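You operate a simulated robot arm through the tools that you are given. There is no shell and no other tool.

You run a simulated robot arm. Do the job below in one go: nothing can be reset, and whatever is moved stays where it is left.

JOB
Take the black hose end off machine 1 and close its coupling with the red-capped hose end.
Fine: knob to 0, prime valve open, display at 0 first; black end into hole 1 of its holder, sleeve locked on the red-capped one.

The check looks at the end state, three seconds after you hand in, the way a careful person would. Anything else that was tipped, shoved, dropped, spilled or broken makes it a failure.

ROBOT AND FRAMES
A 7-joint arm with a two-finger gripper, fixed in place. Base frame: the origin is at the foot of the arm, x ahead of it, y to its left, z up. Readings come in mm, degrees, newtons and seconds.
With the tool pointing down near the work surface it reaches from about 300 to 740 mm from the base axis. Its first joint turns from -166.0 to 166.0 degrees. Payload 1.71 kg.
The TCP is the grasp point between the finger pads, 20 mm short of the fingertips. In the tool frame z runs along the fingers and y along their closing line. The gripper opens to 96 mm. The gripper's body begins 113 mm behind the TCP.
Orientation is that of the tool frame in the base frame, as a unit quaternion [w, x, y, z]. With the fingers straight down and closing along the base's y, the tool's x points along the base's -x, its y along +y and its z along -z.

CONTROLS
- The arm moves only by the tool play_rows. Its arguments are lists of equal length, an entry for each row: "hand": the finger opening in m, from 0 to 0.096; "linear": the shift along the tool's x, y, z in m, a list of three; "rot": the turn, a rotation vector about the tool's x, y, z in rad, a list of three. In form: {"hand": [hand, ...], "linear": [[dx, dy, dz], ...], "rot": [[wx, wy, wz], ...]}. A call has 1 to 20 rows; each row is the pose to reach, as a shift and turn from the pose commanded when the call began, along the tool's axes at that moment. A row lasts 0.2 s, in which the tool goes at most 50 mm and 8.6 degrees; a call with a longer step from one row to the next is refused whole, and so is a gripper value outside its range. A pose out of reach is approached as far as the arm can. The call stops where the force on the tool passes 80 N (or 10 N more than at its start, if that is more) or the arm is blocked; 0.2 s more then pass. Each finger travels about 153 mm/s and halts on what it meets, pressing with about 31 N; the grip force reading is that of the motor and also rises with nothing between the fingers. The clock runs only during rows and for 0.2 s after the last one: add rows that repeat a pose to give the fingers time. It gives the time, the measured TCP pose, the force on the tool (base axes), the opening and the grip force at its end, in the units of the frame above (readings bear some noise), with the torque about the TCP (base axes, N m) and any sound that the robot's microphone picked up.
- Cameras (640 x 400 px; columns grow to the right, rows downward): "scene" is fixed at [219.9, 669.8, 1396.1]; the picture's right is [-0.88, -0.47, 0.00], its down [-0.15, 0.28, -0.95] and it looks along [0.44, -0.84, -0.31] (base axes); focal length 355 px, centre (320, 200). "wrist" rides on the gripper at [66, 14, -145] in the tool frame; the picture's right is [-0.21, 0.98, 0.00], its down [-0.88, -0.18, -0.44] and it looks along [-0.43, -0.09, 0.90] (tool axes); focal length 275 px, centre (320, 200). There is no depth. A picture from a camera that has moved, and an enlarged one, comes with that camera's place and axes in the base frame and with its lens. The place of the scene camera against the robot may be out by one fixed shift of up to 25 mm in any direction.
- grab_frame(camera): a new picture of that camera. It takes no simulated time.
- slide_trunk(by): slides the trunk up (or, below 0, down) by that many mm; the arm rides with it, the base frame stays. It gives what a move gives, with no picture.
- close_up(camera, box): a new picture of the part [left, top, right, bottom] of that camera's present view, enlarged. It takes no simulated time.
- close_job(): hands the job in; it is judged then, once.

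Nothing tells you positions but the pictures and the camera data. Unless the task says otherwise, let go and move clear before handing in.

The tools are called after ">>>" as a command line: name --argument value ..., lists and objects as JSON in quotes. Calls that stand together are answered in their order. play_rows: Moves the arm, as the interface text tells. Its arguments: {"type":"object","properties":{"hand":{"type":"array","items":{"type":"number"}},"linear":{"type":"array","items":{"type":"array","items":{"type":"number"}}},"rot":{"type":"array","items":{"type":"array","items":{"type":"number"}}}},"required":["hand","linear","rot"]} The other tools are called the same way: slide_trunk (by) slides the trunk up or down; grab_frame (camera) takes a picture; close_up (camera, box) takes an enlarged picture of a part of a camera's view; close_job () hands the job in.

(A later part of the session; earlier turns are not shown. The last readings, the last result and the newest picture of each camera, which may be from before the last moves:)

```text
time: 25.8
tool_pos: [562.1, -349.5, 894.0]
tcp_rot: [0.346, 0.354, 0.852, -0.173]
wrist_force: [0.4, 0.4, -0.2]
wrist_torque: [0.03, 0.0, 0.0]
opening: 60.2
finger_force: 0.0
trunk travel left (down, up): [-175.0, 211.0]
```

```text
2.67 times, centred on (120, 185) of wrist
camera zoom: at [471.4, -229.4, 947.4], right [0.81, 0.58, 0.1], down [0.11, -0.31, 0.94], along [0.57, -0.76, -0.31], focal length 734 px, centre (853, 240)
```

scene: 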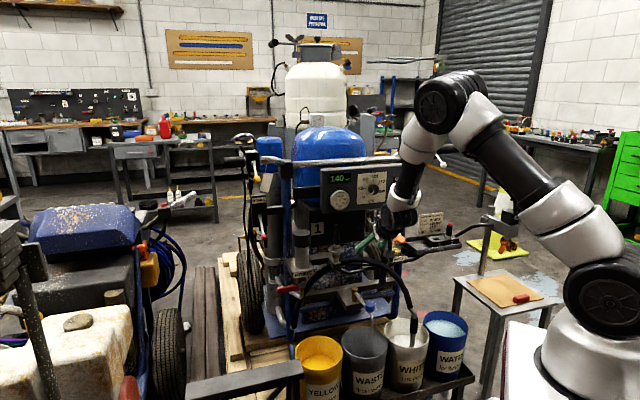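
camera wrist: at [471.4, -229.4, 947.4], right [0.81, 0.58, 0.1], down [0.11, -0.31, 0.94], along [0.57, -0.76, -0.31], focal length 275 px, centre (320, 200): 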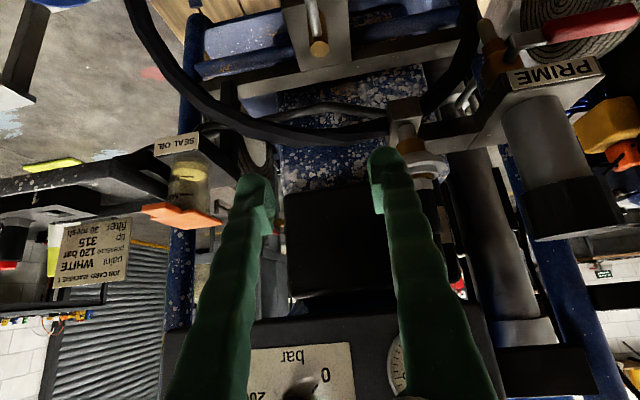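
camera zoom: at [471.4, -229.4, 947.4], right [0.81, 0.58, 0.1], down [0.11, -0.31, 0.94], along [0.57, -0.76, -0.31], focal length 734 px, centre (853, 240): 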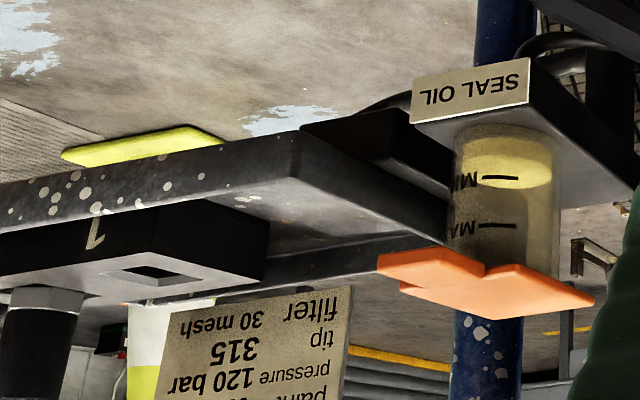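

The prime handle runs from its pivot at about [779, -274, 720] to its tip at about [837, -198, 728], and turns about the panel normal, so open should be handle down. I'll close the fingers and go to a spot in front of and slightly above the handle's tip.

>>> play_rows --hand '[0.06, 0.04, 0.02, 0.0, 0.0, 0.0, 0.0, 0.0, 0.0, 0.0]' --linear '[[0.008, 0.032, 0.0095], [0.016, 0.064, 0.019], [0.0235, 0.096, 0.0284], [0.0314, 0.1284, 0.0379], [0.0392, 0.1605, 0.0473], [0.047, 0.1926, 0.0568], [0.0549, 0.2247, 0.0663], [0.0628, 0.2568, 0.0757], [0.0706, 0.2889, 0.0852], [0.0706, 0.2889, 0.0852]]' --rot '[[-0.0068, -0.0865, 0.0032], [-0.0136, -0.173, 0.0064], [-0.0204, -0.2596, 0.0096], [-0.0272, -0.3461, 0.0128], [-0.034, -0.4327, 0.016], [-0.0408, -0.5192, 0.0193], [-0.0476, -0.6057, 0.0225], [-0.0544, -0.6923, 0.0257], [-0.0612, -0.7788, 0.0289], [-0.0612, -0.7788, 0.0289]]'

>>> grab_frame --camera "wrist"

>>> grab_frame --camera "scene"

```text
time: 27.9
tool_pos: [774.7, -162.6, 768.2]
tcp_rot: [0.656, 0.263, 0.657, -0.264]
wrist_force: [0.8, -0.1, -0.1]
wrist_torque: [-0.02, 0.02, -0.02]
opening: 0.0
finger_force: 29.5
trunk travel left (down, up): [-175.0, 211.0]
```

```text
taken
camera wrist: at [679.6, -51.3, 703.0], right [0.68, 0.71, 0.21], down [-0.45, 0.17, 0.88], along [0.58, -0.69, 0.43], focal length 275 px, centre (320, 200)
```

wrist: 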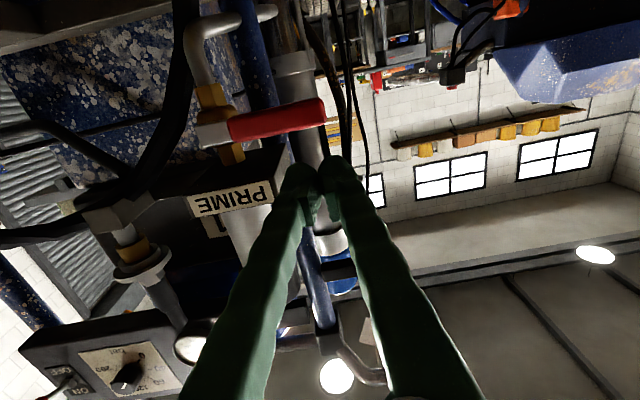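

```text
taken
```

scene: 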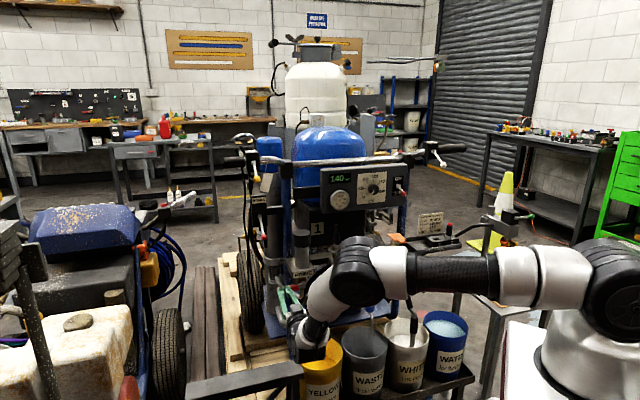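

This is a good view of the handle, seen from below and upside down. I'll zoom in for precise geometry.

>>> close_up --camera "wrist" --box '[170, 60, 362, 180]'

>>> close_up --camera "scene" --box '[260, 255, 340, 305]'

>>> close_up --camera "wrist" --box '[60, 160, 220, 260]'

```text
3.33 times, centred on (266, 120) of wrist
camera zoom: at [679.6, -51.3, 703.0], right [0.68, 0.71, 0.21], down [-0.45, 0.17, 0.88], along [0.58, -0.69, 0.43], focal length 918 px, centre (500, 467)
```

zoom: 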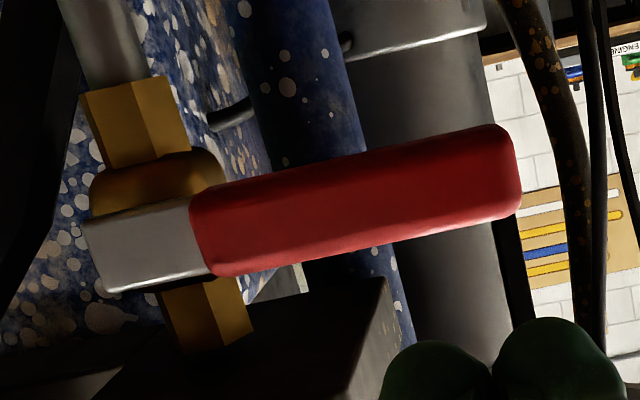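

```text
8.00 times, centred on (300, 280) of scene
camera zoom: at [219.9, 669.8, 1396.1], right [-0.88, -0.47, 0.0], down [-0.15, 0.28, -0.95], along [0.44, -0.84, -0.31], focal length 2843 px, centre (480, -440)
```

zoom: 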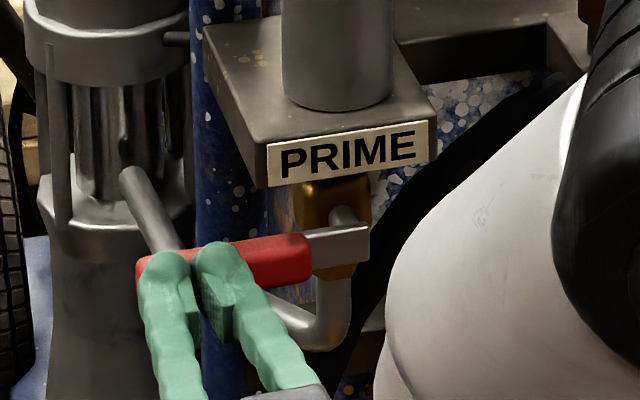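

```text
4.00 times, centred on (140, 210) of wrist
camera zoom: at [679.6, -51.3, 703.0], right [0.68, 0.71, 0.21], down [-0.45, 0.17, 0.88], along [0.58, -0.69, 0.43], focal length 1101 px, centre (1040, 160)
```

zoom: 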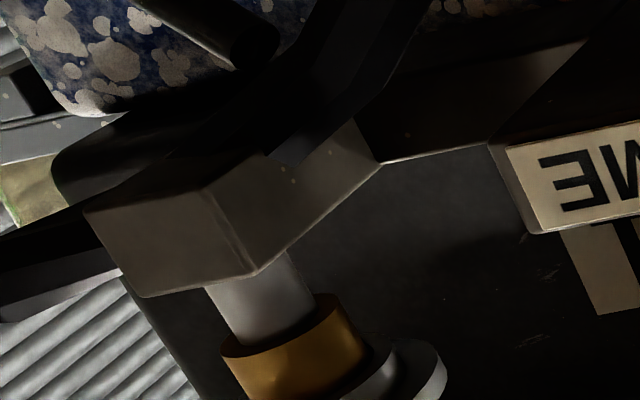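

The handle's tip is about 62 mm ahead of the TCP and 34 mm below it. I'll move forward over it, keeping above, and check before pushing down.

>>> play_rows --hand '[0.0, 0.0, 0.0]' --linear '[[0, -0.002, 0.028], [0, -0.002, 0.056], [0, -0.002, 0.056]]' --rot '[[0, 0, 0], [0, 0, 0], [0, 0, 0]]'

>>> close_up --camera "wrist" --box '[100, 20, 420, 220]'

>>> close_up --camera "scene" --box '[260, 255, 340, 305]'

```text
time: 28.8
tool_pos: [814.0, -204.7, 768.8]
tcp_rot: [0.656, 0.264, 0.656, -0.264]
wrist_force: [0.4, -0.6, -0.9]
wrist_torque: [0.0, -0.01, 0.03]
opening: 0.0
finger_force: 29.7
trunk travel left (down, up): [-175.0, 211.0]
```

```text
2.00 times, centred on (260, 120) of wrist
camera zoom: at [719.0, -93.2, 703.0], right [0.68, 0.71, 0.21], down [-0.45, 0.17, 0.88], along [0.58, -0.69, 0.43], focal length 551 px, centre (440, 360)
```

zoom: 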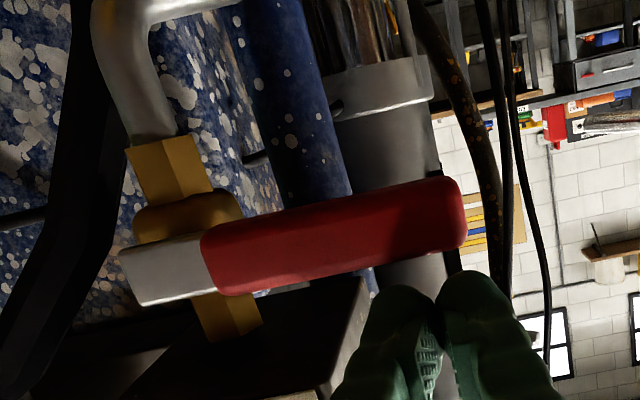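

```text
8.00 times, centred on (300, 280) of scene
camera zoom: at [219.9, 669.8, 1396.1], right [-0.88, -0.47, 0.0], down [-0.15, 0.28, -0.95], along [0.44, -0.84, -0.31], focal length 2843 px, centre (480, -440)
```

zoom: 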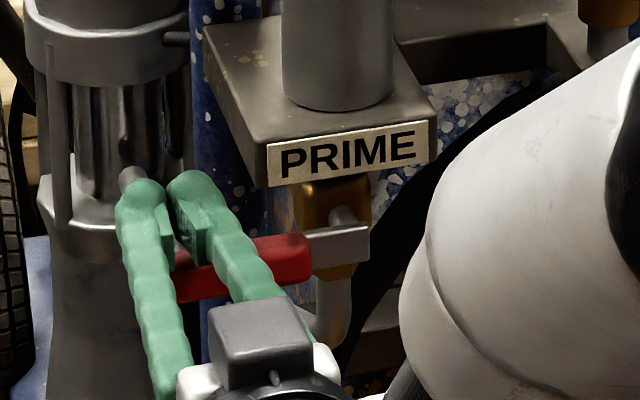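

The fingertips sit above the handle near its tip. I'll push down along an arc to about 45° and check forces and the picture.

>>> play_rows --hand '[0.0, 0.0, 0.0, 0.0, 0.0, 0.0, 0.0, 0.0, 0.0]' --linear '[[0.008, -0.004, 0], [0.017, -0.004, 0], [0.0265, -0.0035, 0], [0.0362, -0.0036, 0], [0.0457, -0.0055, 0], [0.0545, -0.0079, 0], [0.0625, -0.0122, 0], [0.07, -0.0172, 0], [0.07, -0.0172, 0]]' --rot '[[0, 0, 0], [0, 0, 0], [0, 0, 0], [0, 0, 0], [0, 0, 0], [0, 0, 0], [0, 0, 0], [0, 0, 0], [0, 0, 0]]'

>>> close_up --camera "wrist" --box '[100, 20, 420, 220]'

>>> close_up --camera "scene" --box '[260, 255, 340, 305]'

```text
time: 30.8
tool_pos: [801.9, -216.3, 697.8]
tcp_rot: [0.656, 0.263, 0.657, -0.263]
wrist_force: [-0.1, 0.8, -0.5]
wrist_torque: [0.02, -0.02, 0.0]
opening: 0.1
finger_force: 29.5
trunk travel left (down, up): [-175.0, 211.0]
```

```text
2.00 times, centred on (260, 120) of wrist
camera zoom: at [708.0, -104.5, 631.8], right [0.68, 0.71, 0.21], down [-0.45, 0.17, 0.88], along [0.58, -0.69, 0.43], focal length 551 px, centre (440, 360)
```

zoom: 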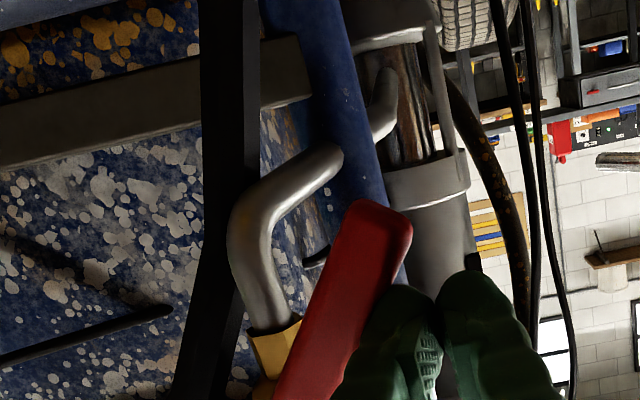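

```text
8.00 times, centred on (300, 280) of scene
camera zoom: at [219.9, 669.8, 1396.1], right [-0.88, -0.47, 0.0], down [-0.15, 0.28, -0.95], along [0.44, -0.84, -0.31], focal length 2843 px, centre (480, -440)
```

zoom: 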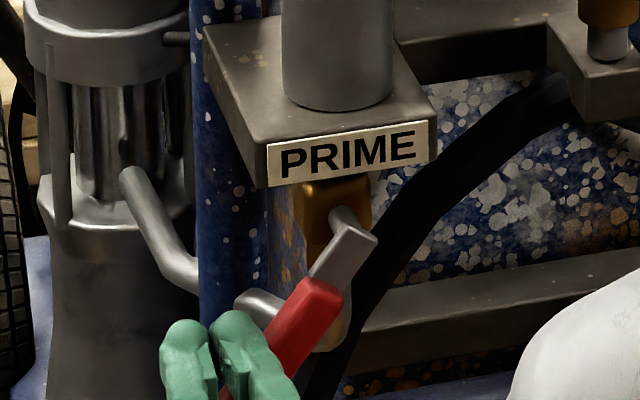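

The handle turns freely and is at about 50°. I'll continue to vertical.

>>> play_rows --hand '[0.0, 0.0, 0.0, 0.0, 0.0, 0.0, 0.0, 0.0]' --linear '[[0.0068, -0.0057, 0], [0.0128, -0.0118, 0], [0.0172, -0.0189, 0], [0.021, -0.0264, 0], [0.024, -0.034, 0], [0.026, -0.0418, 0], [0.0268, -0.045, 0], [0.0268, -0.045, 0]]' --rot '[[0, 0, 0], [0, 0, 0], [0, 0, 0], [0, 0, 0], [0, 0, 0], [0, 0, 0], [0, 0, 0], [0, 0, 0]]'

>>> close_up --camera "wrist" --box '[100, 20, 420, 220]'

>>> close_up --camera "scene" --box '[260, 255, 340, 305]'

>>> close_up --camera "scene" --box '[310, 160, 406, 220]'

```text
time: 32.5
tool_pos: [775.2, -243.0, 672.8]
tcp_rot: [0.659, 0.259, 0.656, -0.262]
wrist_force: [24.6, 21.7, 4.9]
wrist_torque: [-0.29, 0.25, 0.17]
opening: 0.3
finger_force: 28.9
trunk travel left (down, up): [-175.0, 211.0]
```

```text
2.00 times, centred on (260, 120) of wrist
camera zoom: at [679.7, -133.1, 606.1], right [0.67, 0.71, 0.2], down [-0.45, 0.17, 0.88], along [0.59, -0.68, 0.44], focal length 551 px, centre (440, 360)
```

zoom: 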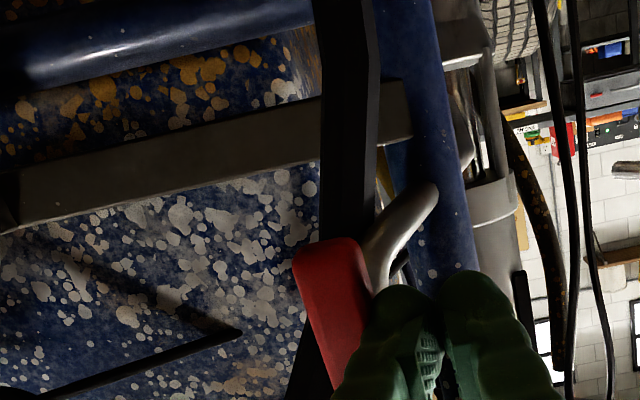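

```text
8.00 times, centred on (300, 280) of scene
camera zoom: at [219.9, 669.8, 1396.1], right [-0.88, -0.47, 0.0], down [-0.15, 0.28, -0.95], along [0.44, -0.84, -0.31], focal length 2843 px, centre (480, -440)
```

zoom: 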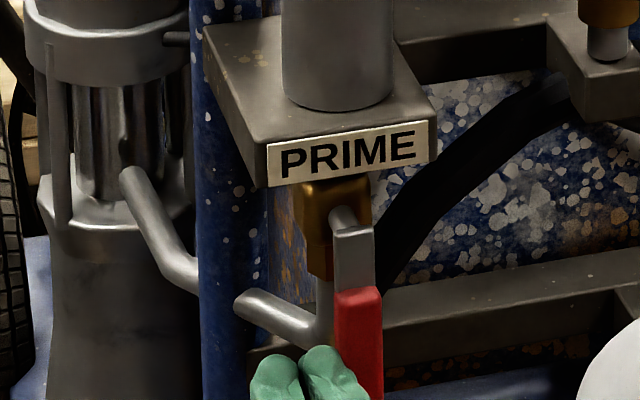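

```text
6.67 times, centred on (358, 190) of scene
camera zoom: at [219.9, 669.8, 1396.1], right [-0.88, -0.47, 0.0], down [-0.15, 0.28, -0.95], along [0.44, -0.84, -0.31], focal length 2369 px, centre (67, 267)
```

zoom: 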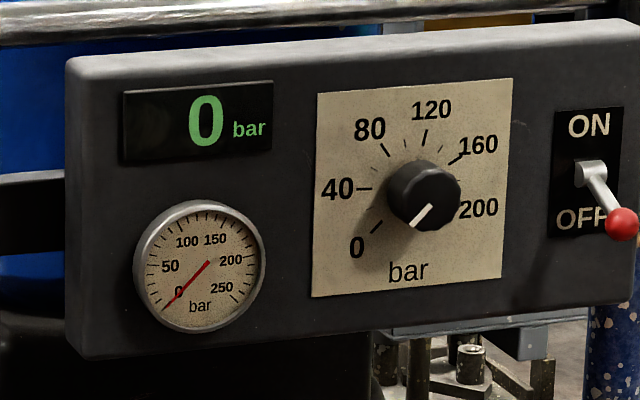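

The prime handle is vertical at its stop and the display reads 0. I'll back away and move up in front of the coupling to study the sleeve.

>>> play_rows --hand '[0.0, 0.0, 0.0, 0.0, 0.02, 0.04, 0.06, 0.08, 0.09, 0.09]' --linear '[[0, 0.005, 0], [0, 0.006, -0.04], [0, 0.006, -0.087], [-0.034, -0.019, -0.087], [-0.069, -0.044, -0.087], [-0.104, -0.069, -0.087], [-0.138, -0.094, -0.087], [-0.173, -0.119, -0.087], [-0.207, -0.144, -0.087], [-0.207, -0.144, -0.087]]' --rot '[[0, 0, 0], [0, 0, 0], [0, 0, 0], [0, 0, 0], [0, 0, 0], [0, 0, 0], [0, 0, 0], [0, 0, 0], [0, 0, 0], [0, 0, 0]]'

>>> grab_frame --camera "wrist"

>>> grab_frame --camera "scene"

```text
time: 34.8
tool_pos: [606.4, -290.9, 879.6]
tcp_rot: [0.655, 0.264, 0.657, -0.264]
wrist_force: [0.8, 0.0, -0.3]
wrist_torque: [-0.02, 0.04, -0.03]
opening: 90.0
finger_force: 0.1
trunk travel left (down, up): [-175.0, 211.0]
```

```text
taken
camera wrist: at [511.3, -180.0, 813.3], right [0.68, 0.71, 0.21], down [-0.45, 0.17, 0.88], along [0.58, -0.69, 0.43], focal length 275 px, centre (320, 200)
```

wrist: 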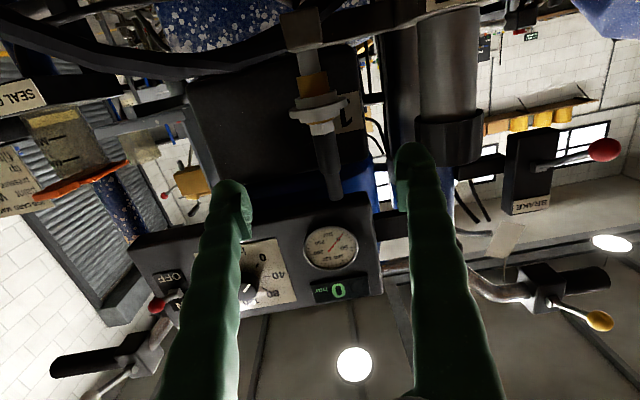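

```text
taken
```

scene: 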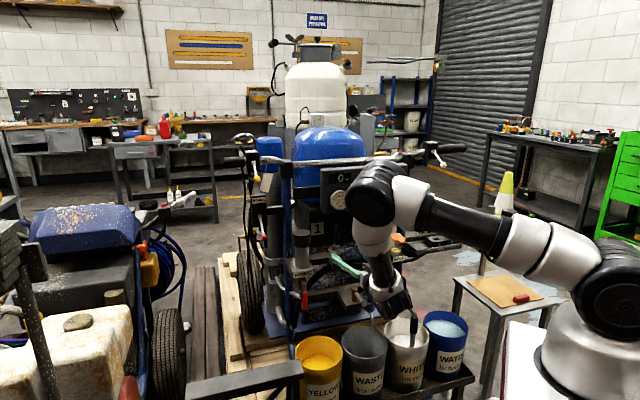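

>>> close_up --camera "wrist" --box '[240, 0, 432, 120]'

>>> close_up --camera "wrist" --box '[272, 60, 368, 120]'

>>> close_up --camera "wrist" --box '[272, 110, 400, 210]'

>>> close_up --camera "scene" --box '[304, 220, 368, 260]'

```text
3.33 times, centred on (336, 60) of wrist
camera zoom: at [511.3, -180.0, 813.3], right [0.68, 0.71, 0.21], down [-0.45, 0.17, 0.88], along [0.58, -0.69, 0.43], focal length 918 px, centre (267, 667)
```

zoom: 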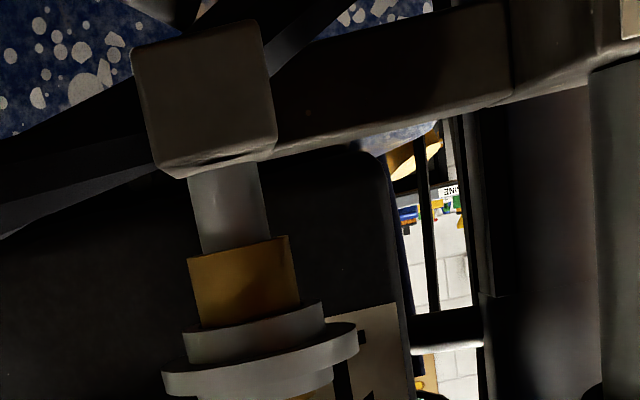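

```text
6.67 times, centred on (320, 90) of wrist
camera zoom: at [511.3, -180.0, 813.3], right [0.68, 0.71, 0.21], down [-0.45, 0.17, 0.88], along [0.58, -0.69, 0.43], focal length 1835 px, centre (320, 933)
```

zoom: 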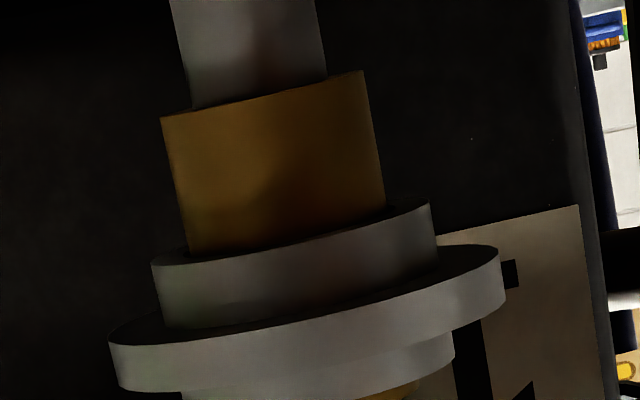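

```text
4.00 times, centred on (336, 160) of wrist
camera zoom: at [511.3, -180.0, 813.3], right [0.68, 0.71, 0.21], down [-0.45, 0.17, 0.88], along [0.58, -0.69, 0.43], focal length 1101 px, centre (256, 360)
```

zoom: 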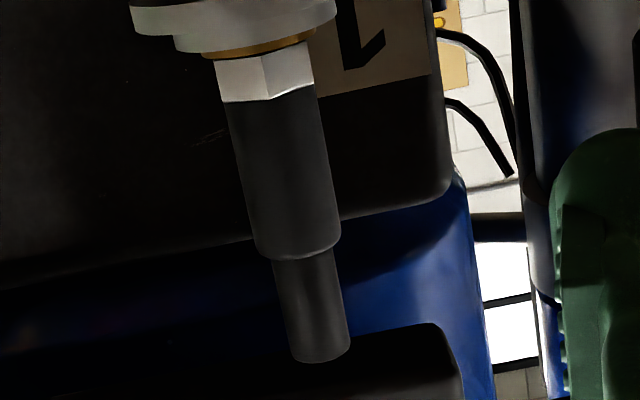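

```text
10.00 times, centred on (336, 240) of scene
camera zoom: at [219.9, 669.8, 1396.1], right [-0.88, -0.47, 0.0], down [-0.15, 0.28, -0.95], along [0.44, -0.84, -0.31], focal length 3554 px, centre (160, -200)
```

zoom: 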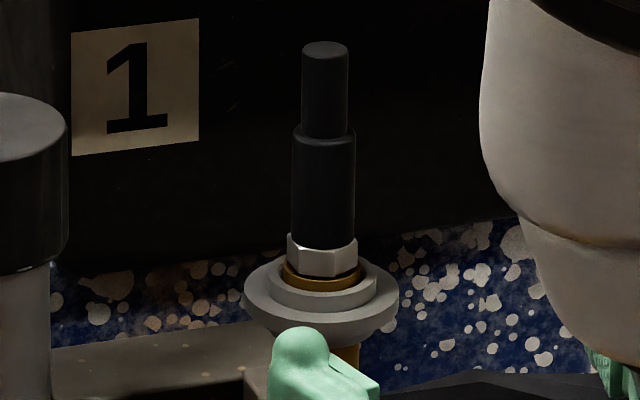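

The coupling axis is at about [691, -364], with the flange near z=846, the plug's hex up to 868 and the plug top at 938. I'll approach with the fingers straddling the plug above the sleeve.

>>> play_rows --hand '[0.075, 0.065, 0.06, 0.06]' --linear '[[-0.003, 0.0056, 0.03], [-0.005, 0.0056, 0.06], [-0.005, 0.0056, 0.08], [-0.005, 0.0056, 0.08]]' --rot '[[0, 0, 0], [0, 0, 0], [0, 0, 0], [0, 0, 0]]'

>>> grab_frame --camera "wrist"

>>> close_up --camera "scene" --box '[304, 210, 384, 260]'

```text
time: 35.8
tool_pos: [669.8, -343.9, 882.3]
tcp_rot: [0.656, 0.264, 0.657, -0.264]
wrist_force: [-0.2, 0.2, 0.3]
wrist_torque: [0.03, 0.02, 0.02]
opening: 60.2
finger_force: 0.0
trunk travel left (down, up): [-175.0, 211.0]
```

```text
taken
camera wrist: at [574.7, -231.9, 817.6], right [0.68, 0.71, 0.21], down [-0.45, 0.17, 0.88], along [0.58, -0.69, 0.43], focal length 275 px, centre (320, 200)
```

wrist: 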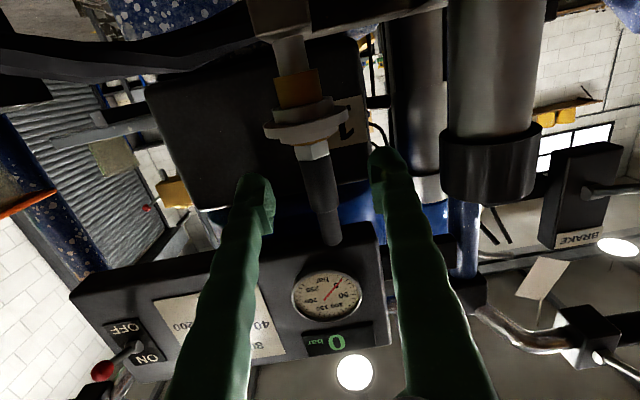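

```text
8.00 times, centred on (344, 235) of scene
camera zoom: at [219.9, 669.8, 1396.1], right [-0.88, -0.47, 0.0], down [-0.15, 0.28, -0.95], along [0.44, -0.84, -0.31], focal length 2843 px, centre (128, -80)
```

zoom: 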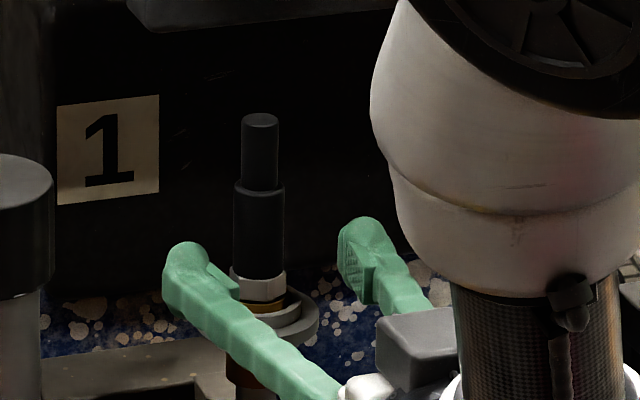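

Alignment is good. I'll move forward so the fingers straddle the plug, then narrow to 42 mm and descend onto the flange.

>>> play_rows --hand '[0.06, 0.06, 0.042, 0.042, 0.042, 0.042, 0.042, 0.042]' --linear '[[0, 0, 0.014], [0, 0, 0.027], [0, 0, 0.027], [0, 0, 0.027], [0.006, 0, 0.027], [0.012, 0, 0.027], [0.015, 0, 0.027], [0.015, 0, 0.027]]' --rot '[[0, 0, 0], [0, 0, 0], [0, 0, 0], [0, 0, 0], [0, 0, 0], [0, 0, 0], [0, 0, 0], [0, 0, 0]]'

>>> grab_frame --camera "wrist"

>>> close_up --camera "scene" --box '[304, 210, 384, 260]'

```text
time: 37.5
tool_pos: [688.1, -360.9, 868.5]
tcp_rot: [0.656, 0.262, 0.657, -0.262]
wrist_force: [-0.3, 0.7, 0.5]
wrist_torque: [-0.01, -0.03, 0.01]
opening: 42.2
finger_force: 0.0
trunk travel left (down, up): [-175.0, 211.0]
```

```text
taken
camera wrist: at [594.0, -250.2, 803.5], right [0.68, 0.71, 0.21], down [-0.45, 0.17, 0.88], along [0.58, -0.69, 0.43], focal length 275 px, centre (320, 200)
```

wrist: 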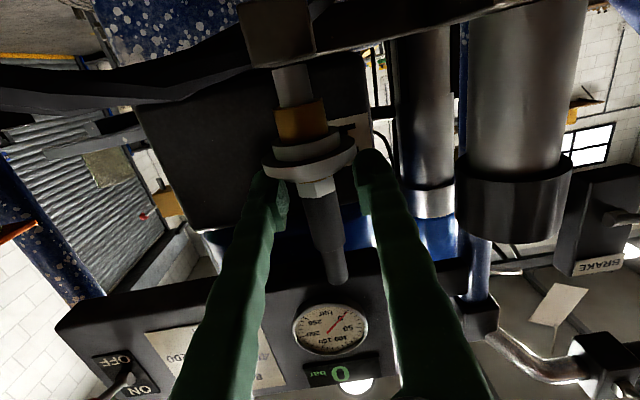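

```text
8.00 times, centred on (344, 235) of scene
camera zoom: at [219.9, 669.8, 1396.1], right [-0.88, -0.47, 0.0], down [-0.15, 0.28, -0.95], along [0.44, -0.84, -0.31], focal length 2843 px, centre (128, -80)
```

zoom: 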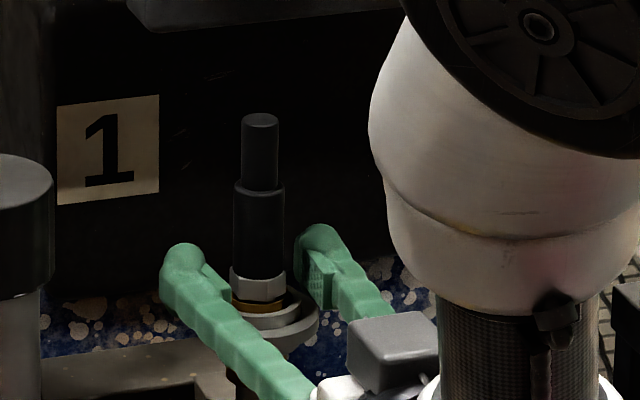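

No contact yet. I'll descend in small steps to press the sleeve down and watch the force.

>>> play_rows --hand '[0.042, 0.042, 0.042, 0.042, 0.042]' --linear '[[0.003, 0, 0], [0.006, 0, 0], [0.009, 0, 0], [0.012, 0, 0], [0.012, 0, 0]]' --rot '[[0, 0, 0], [0, 0, 0], [0, 0, 0], [0, 0, 0], [0, 0, 0]]'

>>> close_up --camera "scene" --box '[304, 210, 384, 260]'

>>> close_up --camera "wrist" --box '[232, 90, 392, 190]'

```text
time: 38.8
tool_pos: [689.8, -361.5, 856.2]
tcp_rot: [0.656, 0.264, 0.656, -0.264]
wrist_force: [-0.5, 0.1, 0.0]
wrist_torque: [-0.03, 0.0, 0.01]
opening: 42.1
finger_force: 0.1
trunk travel left (down, up): [-175.0, 211.0]
```

```text
8.00 times, centred on (344, 235) of scene
camera zoom: at [219.9, 669.8, 1396.1], right [-0.88, -0.47, 0.0], down [-0.15, 0.28, -0.95], along [0.44, -0.84, -0.31], focal length 2843 px, centre (128, -80)
```

zoom: 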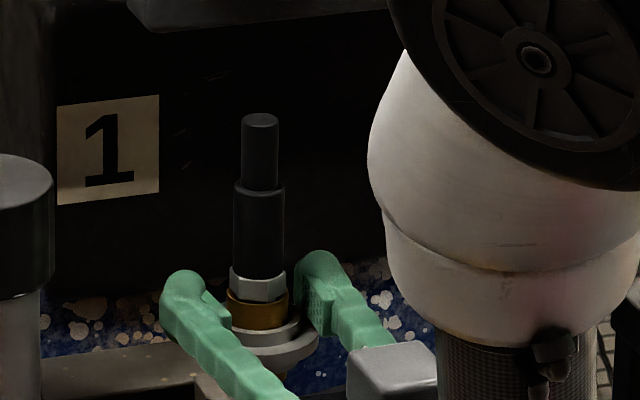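

```text
4.00 times, centred on (312, 140) of wrist
camera zoom: at [593.9, -250.4, 790.8], right [0.68, 0.71, 0.21], down [-0.45, 0.17, 0.88], along [0.58, -0.69, 0.43], focal length 1101 px, centre (352, 440)
```

zoom: 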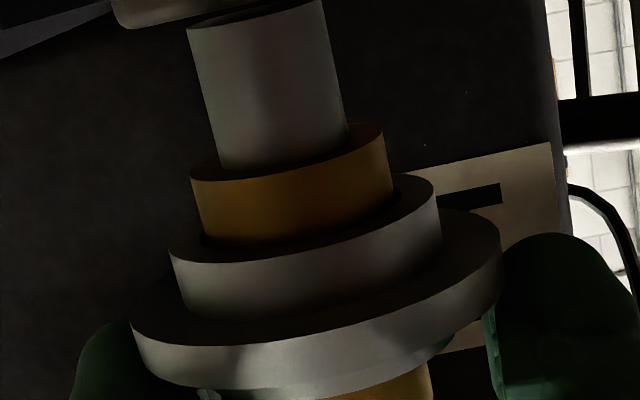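

The sleeve is sliding down with more brass showing above it. I'll keep going gently until it meets its stop.

>>> play_rows --hand '[0.042, 0.042, 0.042, 0.042, 0.042]' --linear '[[0.002, 0, 0], [0.004, 0, 0], [0.006, 0, 0], [0.008, 0, 0], [0.008, 0, 0]]' --rot '[[0, 0, 0], [0, 0, 0], [0, 0, 0], [0, 0, 0], [0, 0, 0]]'

>>> close_up --camera "scene" --box '[304, 210, 384, 260]'

>>> close_up --camera "wrist" --box '[232, 90, 392, 190]'

```text
time: 40.0
tool_pos: [687.7, -362.3, 854.9]
tcp_rot: [0.66, 0.262, 0.653, -0.264]
wrist_force: [4.7, -3.5, 28.9]
wrist_torque: [-0.86, 0.26, 0.03]
opening: 42.5
finger_force: 0.4
trunk travel left (down, up): [-175.0, 211.0]
```

```text
8.00 times, centred on (344, 235) of scene
camera zoom: at [219.9, 669.8, 1396.1], right [-0.88, -0.47, 0.0], down [-0.15, 0.28, -0.95], along [0.44, -0.84, -0.31], focal length 2843 px, centre (128, -80)
```

zoom: 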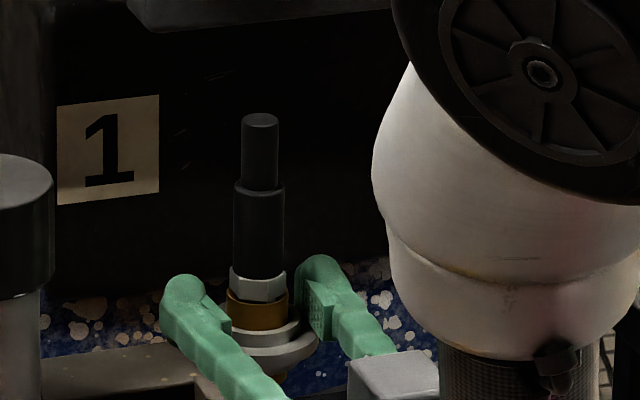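

```text
4.00 times, centred on (312, 140) of wrist
camera zoom: at [594.1, -250.7, 787.2], right [0.67, 0.71, 0.21], down [-0.46, 0.18, 0.87], along [0.58, -0.68, 0.44], focal length 1101 px, centre (352, 440)
```

zoom: 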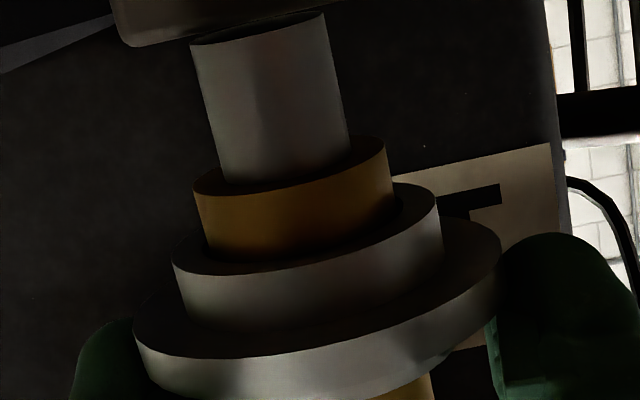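

The sleeve is at its lower stop with 29 N on it. I'll lift the fingers to see whether it stays down.

>>> play_rows --hand '[0.042, 0.042, 0.042, 0.05, 0.06, 0.06]' --linear '[[-0.008, 0, 0], [-0.016, 0, 0], [-0.024, 0, 0], [-0.028, 0, 0], [-0.03, 0, 0], [-0.03, 0, 0]]' --rot '[[0, 0, 0], [0, 0, 0], [0, 0, 0], [0, 0, 0], [0, 0, 0], [0, 0, 0]]'

>>> close_up --camera "scene" --box '[304, 210, 384, 260]'

>>> close_up --camera "wrist" --box '[232, 60, 392, 160]'

```text
time: 41.4
tool_pos: [689.6, -361.6, 879.1]
tcp_rot: [0.655, 0.264, 0.657, -0.264]
wrist_force: [0.2, 0.1, 0.2]
wrist_torque: [0.0, 0.01, -0.04]
opening: 60.0
finger_force: 0.0
trunk travel left (down, up): [-175.0, 211.0]
```

```text
8.00 times, centred on (344, 235) of scene
camera zoom: at [219.9, 669.8, 1396.1], right [-0.88, -0.47, 0.0], down [-0.15, 0.28, -0.95], along [0.44, -0.84, -0.31], focal length 2843 px, centre (128, -80)
```

zoom: 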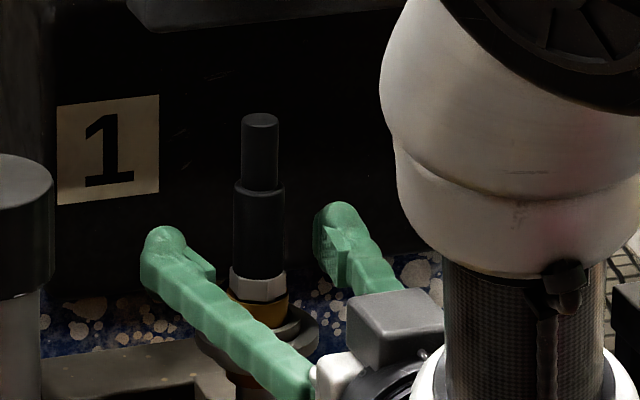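

```text
4.00 times, centred on (312, 110) of wrist
camera zoom: at [594.6, -250.2, 813.3], right [0.68, 0.71, 0.21], down [-0.45, 0.17, 0.88], along [0.58, -0.69, 0.43], focal length 1101 px, centre (352, 560)
```

zoom: 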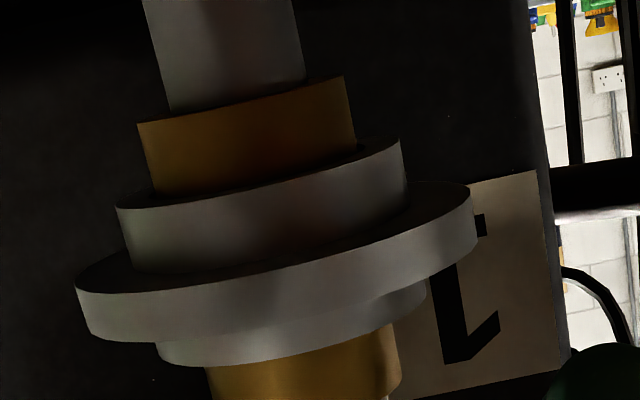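

The sleeve stays down, so the plug should be unlocked. I'll raise to mid-body (z≈888) and grip the plug.

>>> play_rows --hand '[0.06, 0.06, 0.01, 0.01, 0.01, 0.01]' --linear '[[-0.005, 0, 0], [-0.009, 0, 0], [-0.009, 0, 0], [-0.009, 0, 0], [-0.009, 0, 0], [-0.009, 0, 0]]' --rot '[[0, 0, 0], [0, 0, 0], [0, 0, 0], [0, 0, 0], [0, 0, 0], [0, 0, 0]]'

>>> close_up --camera "scene" --box '[304, 210, 384, 260]'

```text
time: 42.8
tool_pos: [688.5, -362.5, 888.6]
tcp_rot: [0.656, 0.264, 0.657, -0.263]
wrist_force: [-1.9, -4.0, 1.0]
wrist_torque: [-0.23, 0.11, -0.06]
opening: 17.8
finger_force: 30.6
trunk travel left (down, up): [-175.0, 211.0]
```

```text
8.00 times, centred on (344, 235) of scene
camera zoom: at [219.9, 669.8, 1396.1], right [-0.88, -0.47, 0.0], down [-0.15, 0.28, -0.95], along [0.44, -0.84, -0.31], focal length 2843 px, centre (128, -80)
```

zoom: 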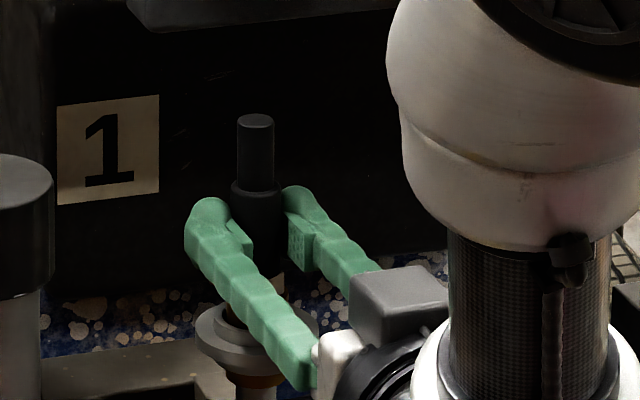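

Gripped at 17.8 mm. I'll pull straight up slowly.

>>> play_rows --hand '[0.01, 0.01, 0.01, 0.01, 0.01, 0.01, 0.01]' --linear '[[-0.004, 0, 0], [-0.008, 0, 0], [-0.013, 0, 0], [-0.018, 0, 0], [-0.024, 0, 0], [-0.03, 0, 0], [-0.03, 0, 0]]' --rot '[[0, 0, 0], [0, 0, 0], [0, 0, 0], [0, 0, 0], [0, 0, 0], [0, 0, 0], [0, 0, 0]]'

>>> close_up --camera "scene" --box '[304, 200, 384, 260]'

>>> grab_frame --camera "wrist"

```text
time: 44.4
tool_pos: [690.0, -361.6, 918.6]
tcp_rot: [0.655, 0.264, 0.657, -0.264]
wrist_force: [0.4, 0.9, -0.9]
wrist_torque: [0.02, -0.02, -0.04]
opening: 17.6
finger_force: 31.4
trunk travel left (down, up): [-175.0, 211.0]
```

```text
6.67 times, centred on (344, 230) of scene
camera zoom: at [219.9, 669.8, 1396.1], right [-0.88, -0.47, 0.0], down [-0.15, 0.28, -0.95], along [0.44, -0.84, -0.31], focal length 2369 px, centre (160, 0)
```

zoom: 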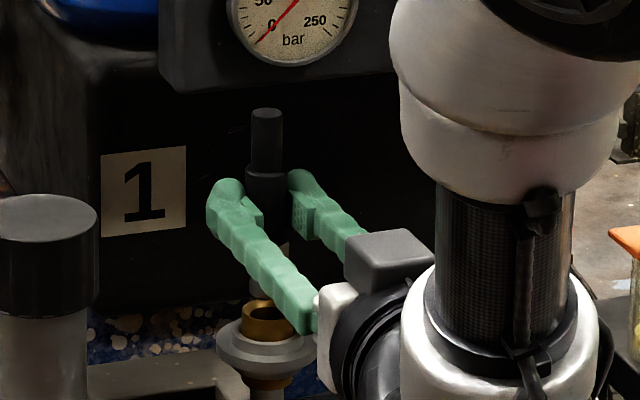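

```text
taken
camera wrist: at [594.5, -250.1, 852.4], right [0.68, 0.71, 0.21], down [-0.45, 0.17, 0.88], along [0.58, -0.69, 0.43], focal length 275 px, centre (320, 200)
```

wrist: 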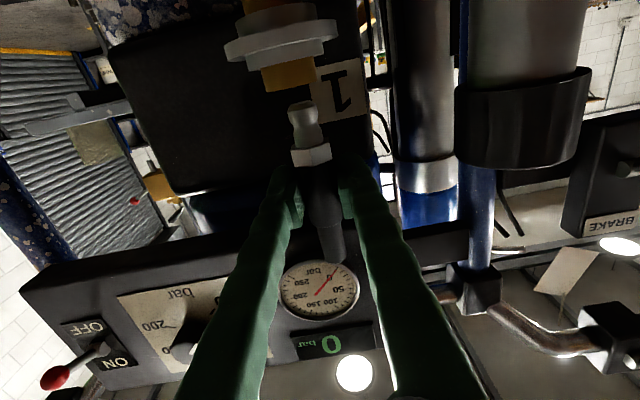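

The plug is out, with its silver nipple visible and the coupling empty with the sleeve down. I'll zoom in to measure the nipple length.

>>> close_up --camera "wrist" --box '[232, 60, 392, 160]'

>>> close_up --camera "wrist" --box '[240, 120, 400, 220]'

>>> close_up --camera "scene" --box '[390, 200, 486, 260]'

```text
4.00 times, centred on (312, 110) of wrist
camera zoom: at [594.5, -250.1, 852.4], right [0.68, 0.71, 0.21], down [-0.45, 0.17, 0.88], along [0.58, -0.69, 0.43], focal length 1101 px, centre (352, 560)
```

zoom: 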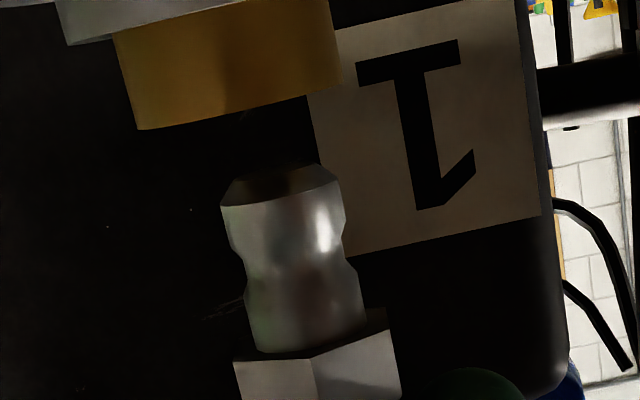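

```text
4.00 times, centred on (320, 170) of wrist
camera zoom: at [594.5, -250.1, 852.4], right [0.68, 0.71, 0.21], down [-0.45, 0.17, 0.88], along [0.58, -0.69, 0.43], focal length 1101 px, centre (320, 320)
```

zoom: 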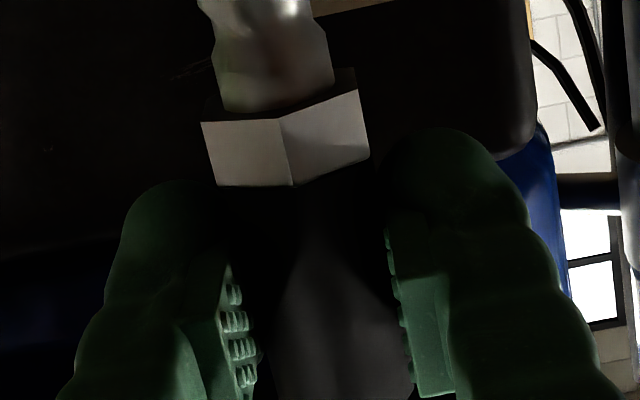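

```text
6.67 times, centred on (438, 230) of scene
camera zoom: at [219.9, 669.8, 1396.1], right [-0.88, -0.47, 0.0], down [-0.15, 0.28, -0.95], along [0.44, -0.84, -0.31], focal length 2369 px, centre (-467, 0)
```

zoom: 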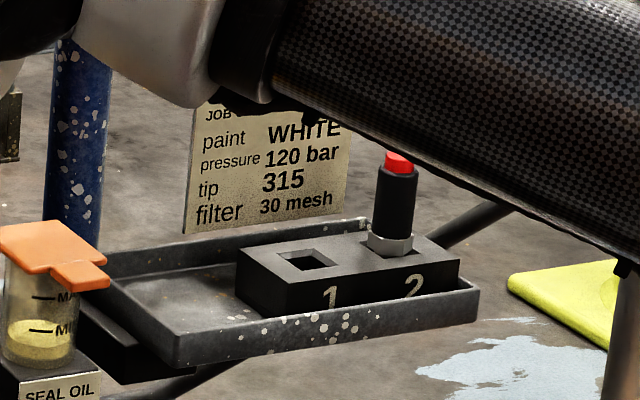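

The nipple extends about 50 mm below the TCP and the hex bottom about 30 mm below it. Hole 1 is near [406, -654, 834], so I'll back out from the machine, rise, and travel along its front towards the holder.

>>> play_rows --hand '[0.01, 0.01, 0.01, 0.01, 0.01, 0.01, 0.01, 0.01, 0.01, 0.01, 0.01]' --linear '[[0, 0, -0.02], [0, 0, -0.055], [0, 0, -0.09], [-0.02, 0, -0.125], [-0.05, -0.02, -0.13], [-0.06, -0.055, -0.13], [-0.06, -0.09, -0.13], [-0.06, -0.13, -0.13], [-0.06, -0.17, -0.13], [-0.06, -0.2, -0.13], [-0.06, -0.2, -0.13]]' --rot '[[0, 0, 0], [0, 0, 0], [0, 0, 0], [0, 0, 0], [0, 0, 0], [0, 0, 0], [0, 0, 0], [0, 0, 0], [0, 0, 0], [0, 0, 0], [0, 0, 0]]'

>>> grab_frame --camera "wrist"

>>> grab_frame --camera "scene"

```text
time: 46.8
tool_pos: [456.4, -417.7, 980.4]
tcp_rot: [0.655, 0.265, 0.656, -0.264]
wrist_force: [-0.4, -0.3, 0.3]
wrist_torque: [-0.01, -0.01, 0.03]
opening: 17.5
finger_force: 30.9
trunk travel left (down, up): [-175.0, 211.0]
```

```text
taken
camera wrist: at [361.9, -305.7, 914.3], right [0.68, 0.71, 0.21], down [-0.45, 0.17, 0.88], along [0.58, -0.69, 0.43], focal length 275 px, centre (320, 200)
```

wrist: 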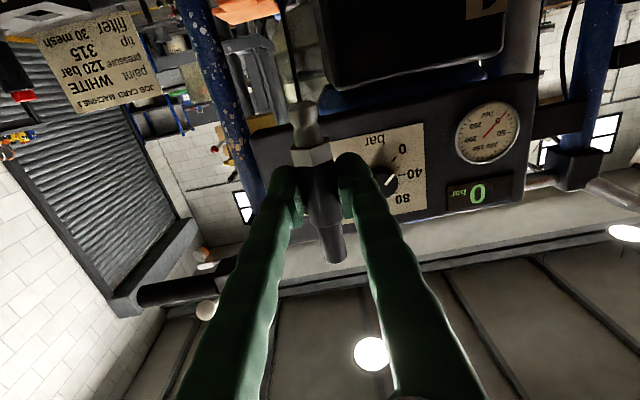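

```text
taken
```

scene: 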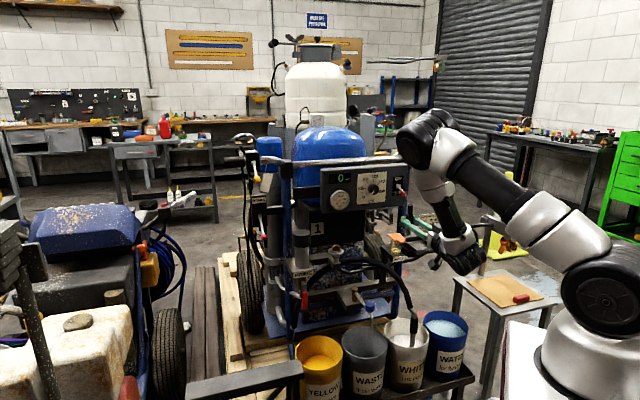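

The plug is held well. I'll move nearer the holder and pitch the tool down about 60° to look at it from above before inserting.

>>> play_rows --hand '[0.01, 0.01, 0.01, 0.01, 0.01, 0.01, 0.01, 0.01, 0.01, 0.01]' --linear '[[0, -0.021, 0.004], [0, -0.043, 0.008], [0, -0.064, 0.012], [0, -0.086, 0.016], [0, -0.107, 0.021], [0, -0.129, 0.025], [0, -0.15, 0.029], [0, -0.171, 0.033], [0, -0.171, 0.033], [0, -0.171, 0.033]]' --rot '[[0, 0.13, 0], [0, 0.26, 0], [0, 0.39, 0], [0, 0.52, 0], [0, 0.65, 0], [0, 0.78, 0], [0, 0.91, 0], [0, 1.047, 0], [0, 1.047, 0], [0, 1.047, 0]]'

>>> grab_frame --camera "wrist"

>>> grab_frame --camera "scene"

```text
time: 49.0
tool_pos: [363.0, -562.9, 979.0]
tcp_rot: [0.239, 0.359, 0.897, -0.096]
wrist_force: [-0.4, 0.0, -0.2]
wrist_torque: [-0.03, -0.01, 0.01]
opening: 18.0
finger_force: 30.6
out of reach, approached as far as the arm can: row 7
trunk travel left (down, up): [-175.0, 211.0]
```

```text
taken
camera wrist: at [280.1, -462.4, 1070.9], right [0.81, 0.58, 0.1], down [0.26, -0.5, 0.82], along [0.53, -0.64, -0.56], focal length 275 px, centre (320, 200)
```

wrist: 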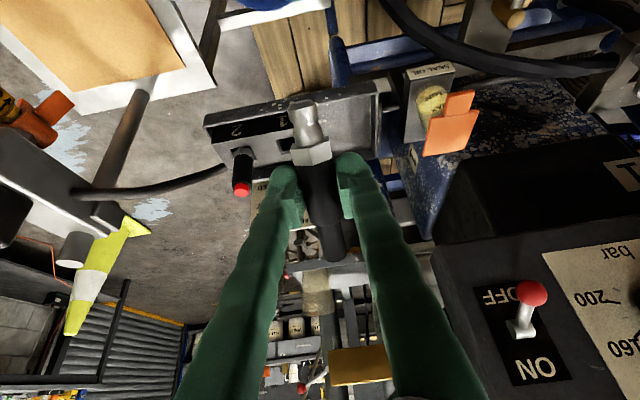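

```text
taken
```

scene: 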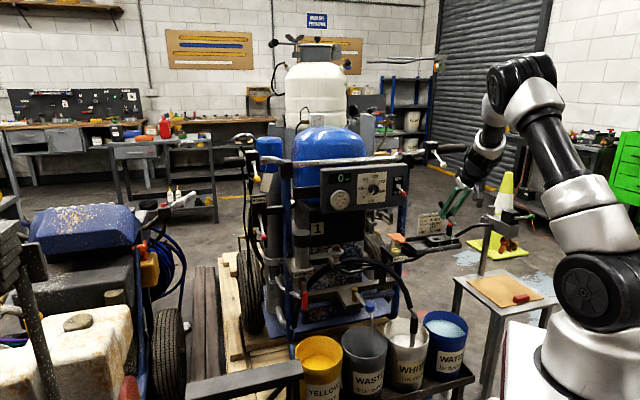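

Hole 1 is hidden behind the held plug. I'll shift sideways for an unobstructed view.

>>> play_rows --hand '[0.01, 0.01, 0.01]' --linear '[[0, 0.035, 0], [0, 0.07, 0], [0, 0.07, 0]]' --rot '[[0, 0, 0], [0, 0, 0], [0, 0, 0]]'

>>> grab_frame --camera "wrist"

>>> close_up --camera "wrist" --box '[110, 70, 302, 190]'

>>> close_up --camera "scene" --box '[390, 170, 486, 260]'

```text
time: 49.8
tool_pos: [411.5, -509.9, 980.1]
tcp_rot: [0.239, 0.36, 0.897, -0.097]
wrist_force: [-0.3, -0.8, -0.6]
wrist_torque: [0.02, -0.02, 0.04]
opening: 18.1
finger_force: 31.0
trunk travel left (down, up): [-175.0, 211.0]
```

```text
taken
camera wrist: at [327.9, -410.5, 1072.2], right [0.81, 0.58, 0.1], down [0.26, -0.5, 0.82], along [0.53, -0.64, -0.56], focal length 275 px, centre (320, 200)
```

wrist: 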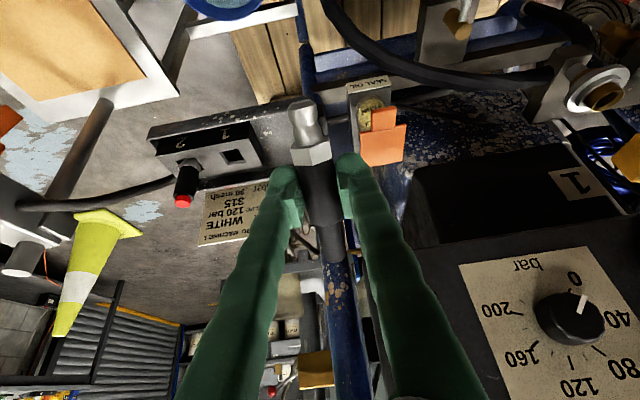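

```text
3.33 times, centred on (206, 130) of wrist
camera zoom: at [327.9, -410.5, 1072.2], right [0.81, 0.58, 0.1], down [0.26, -0.5, 0.82], along [0.53, -0.64, -0.56], focal length 918 px, centre (700, 433)
```

zoom: 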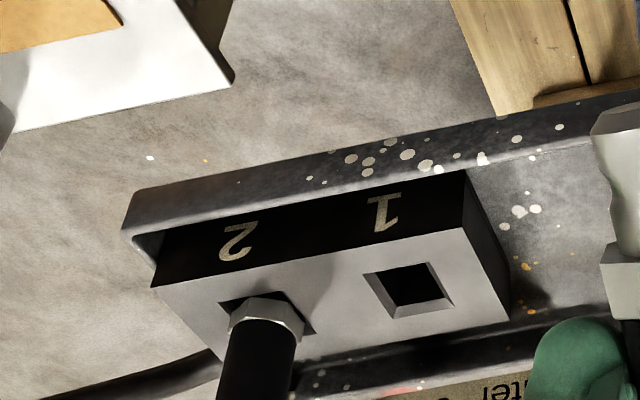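

```text
4.44 times, centred on (438, 215) of scene
camera zoom: at [219.9, 669.8, 1396.1], right [-0.88, -0.47, 0.0], down [-0.15, 0.28, -0.95], along [0.44, -0.84, -0.31], focal length 1580 px, centre (-204, 133)
```

zoom: 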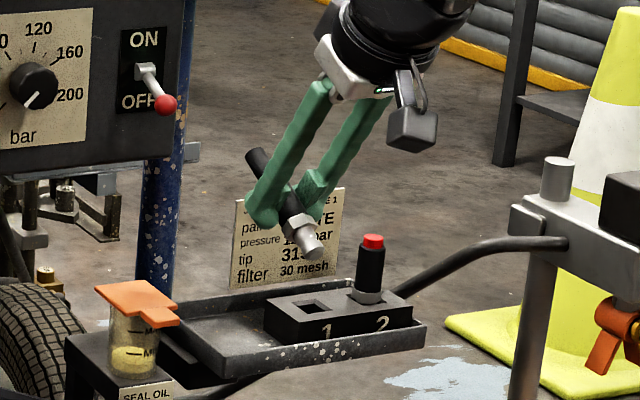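

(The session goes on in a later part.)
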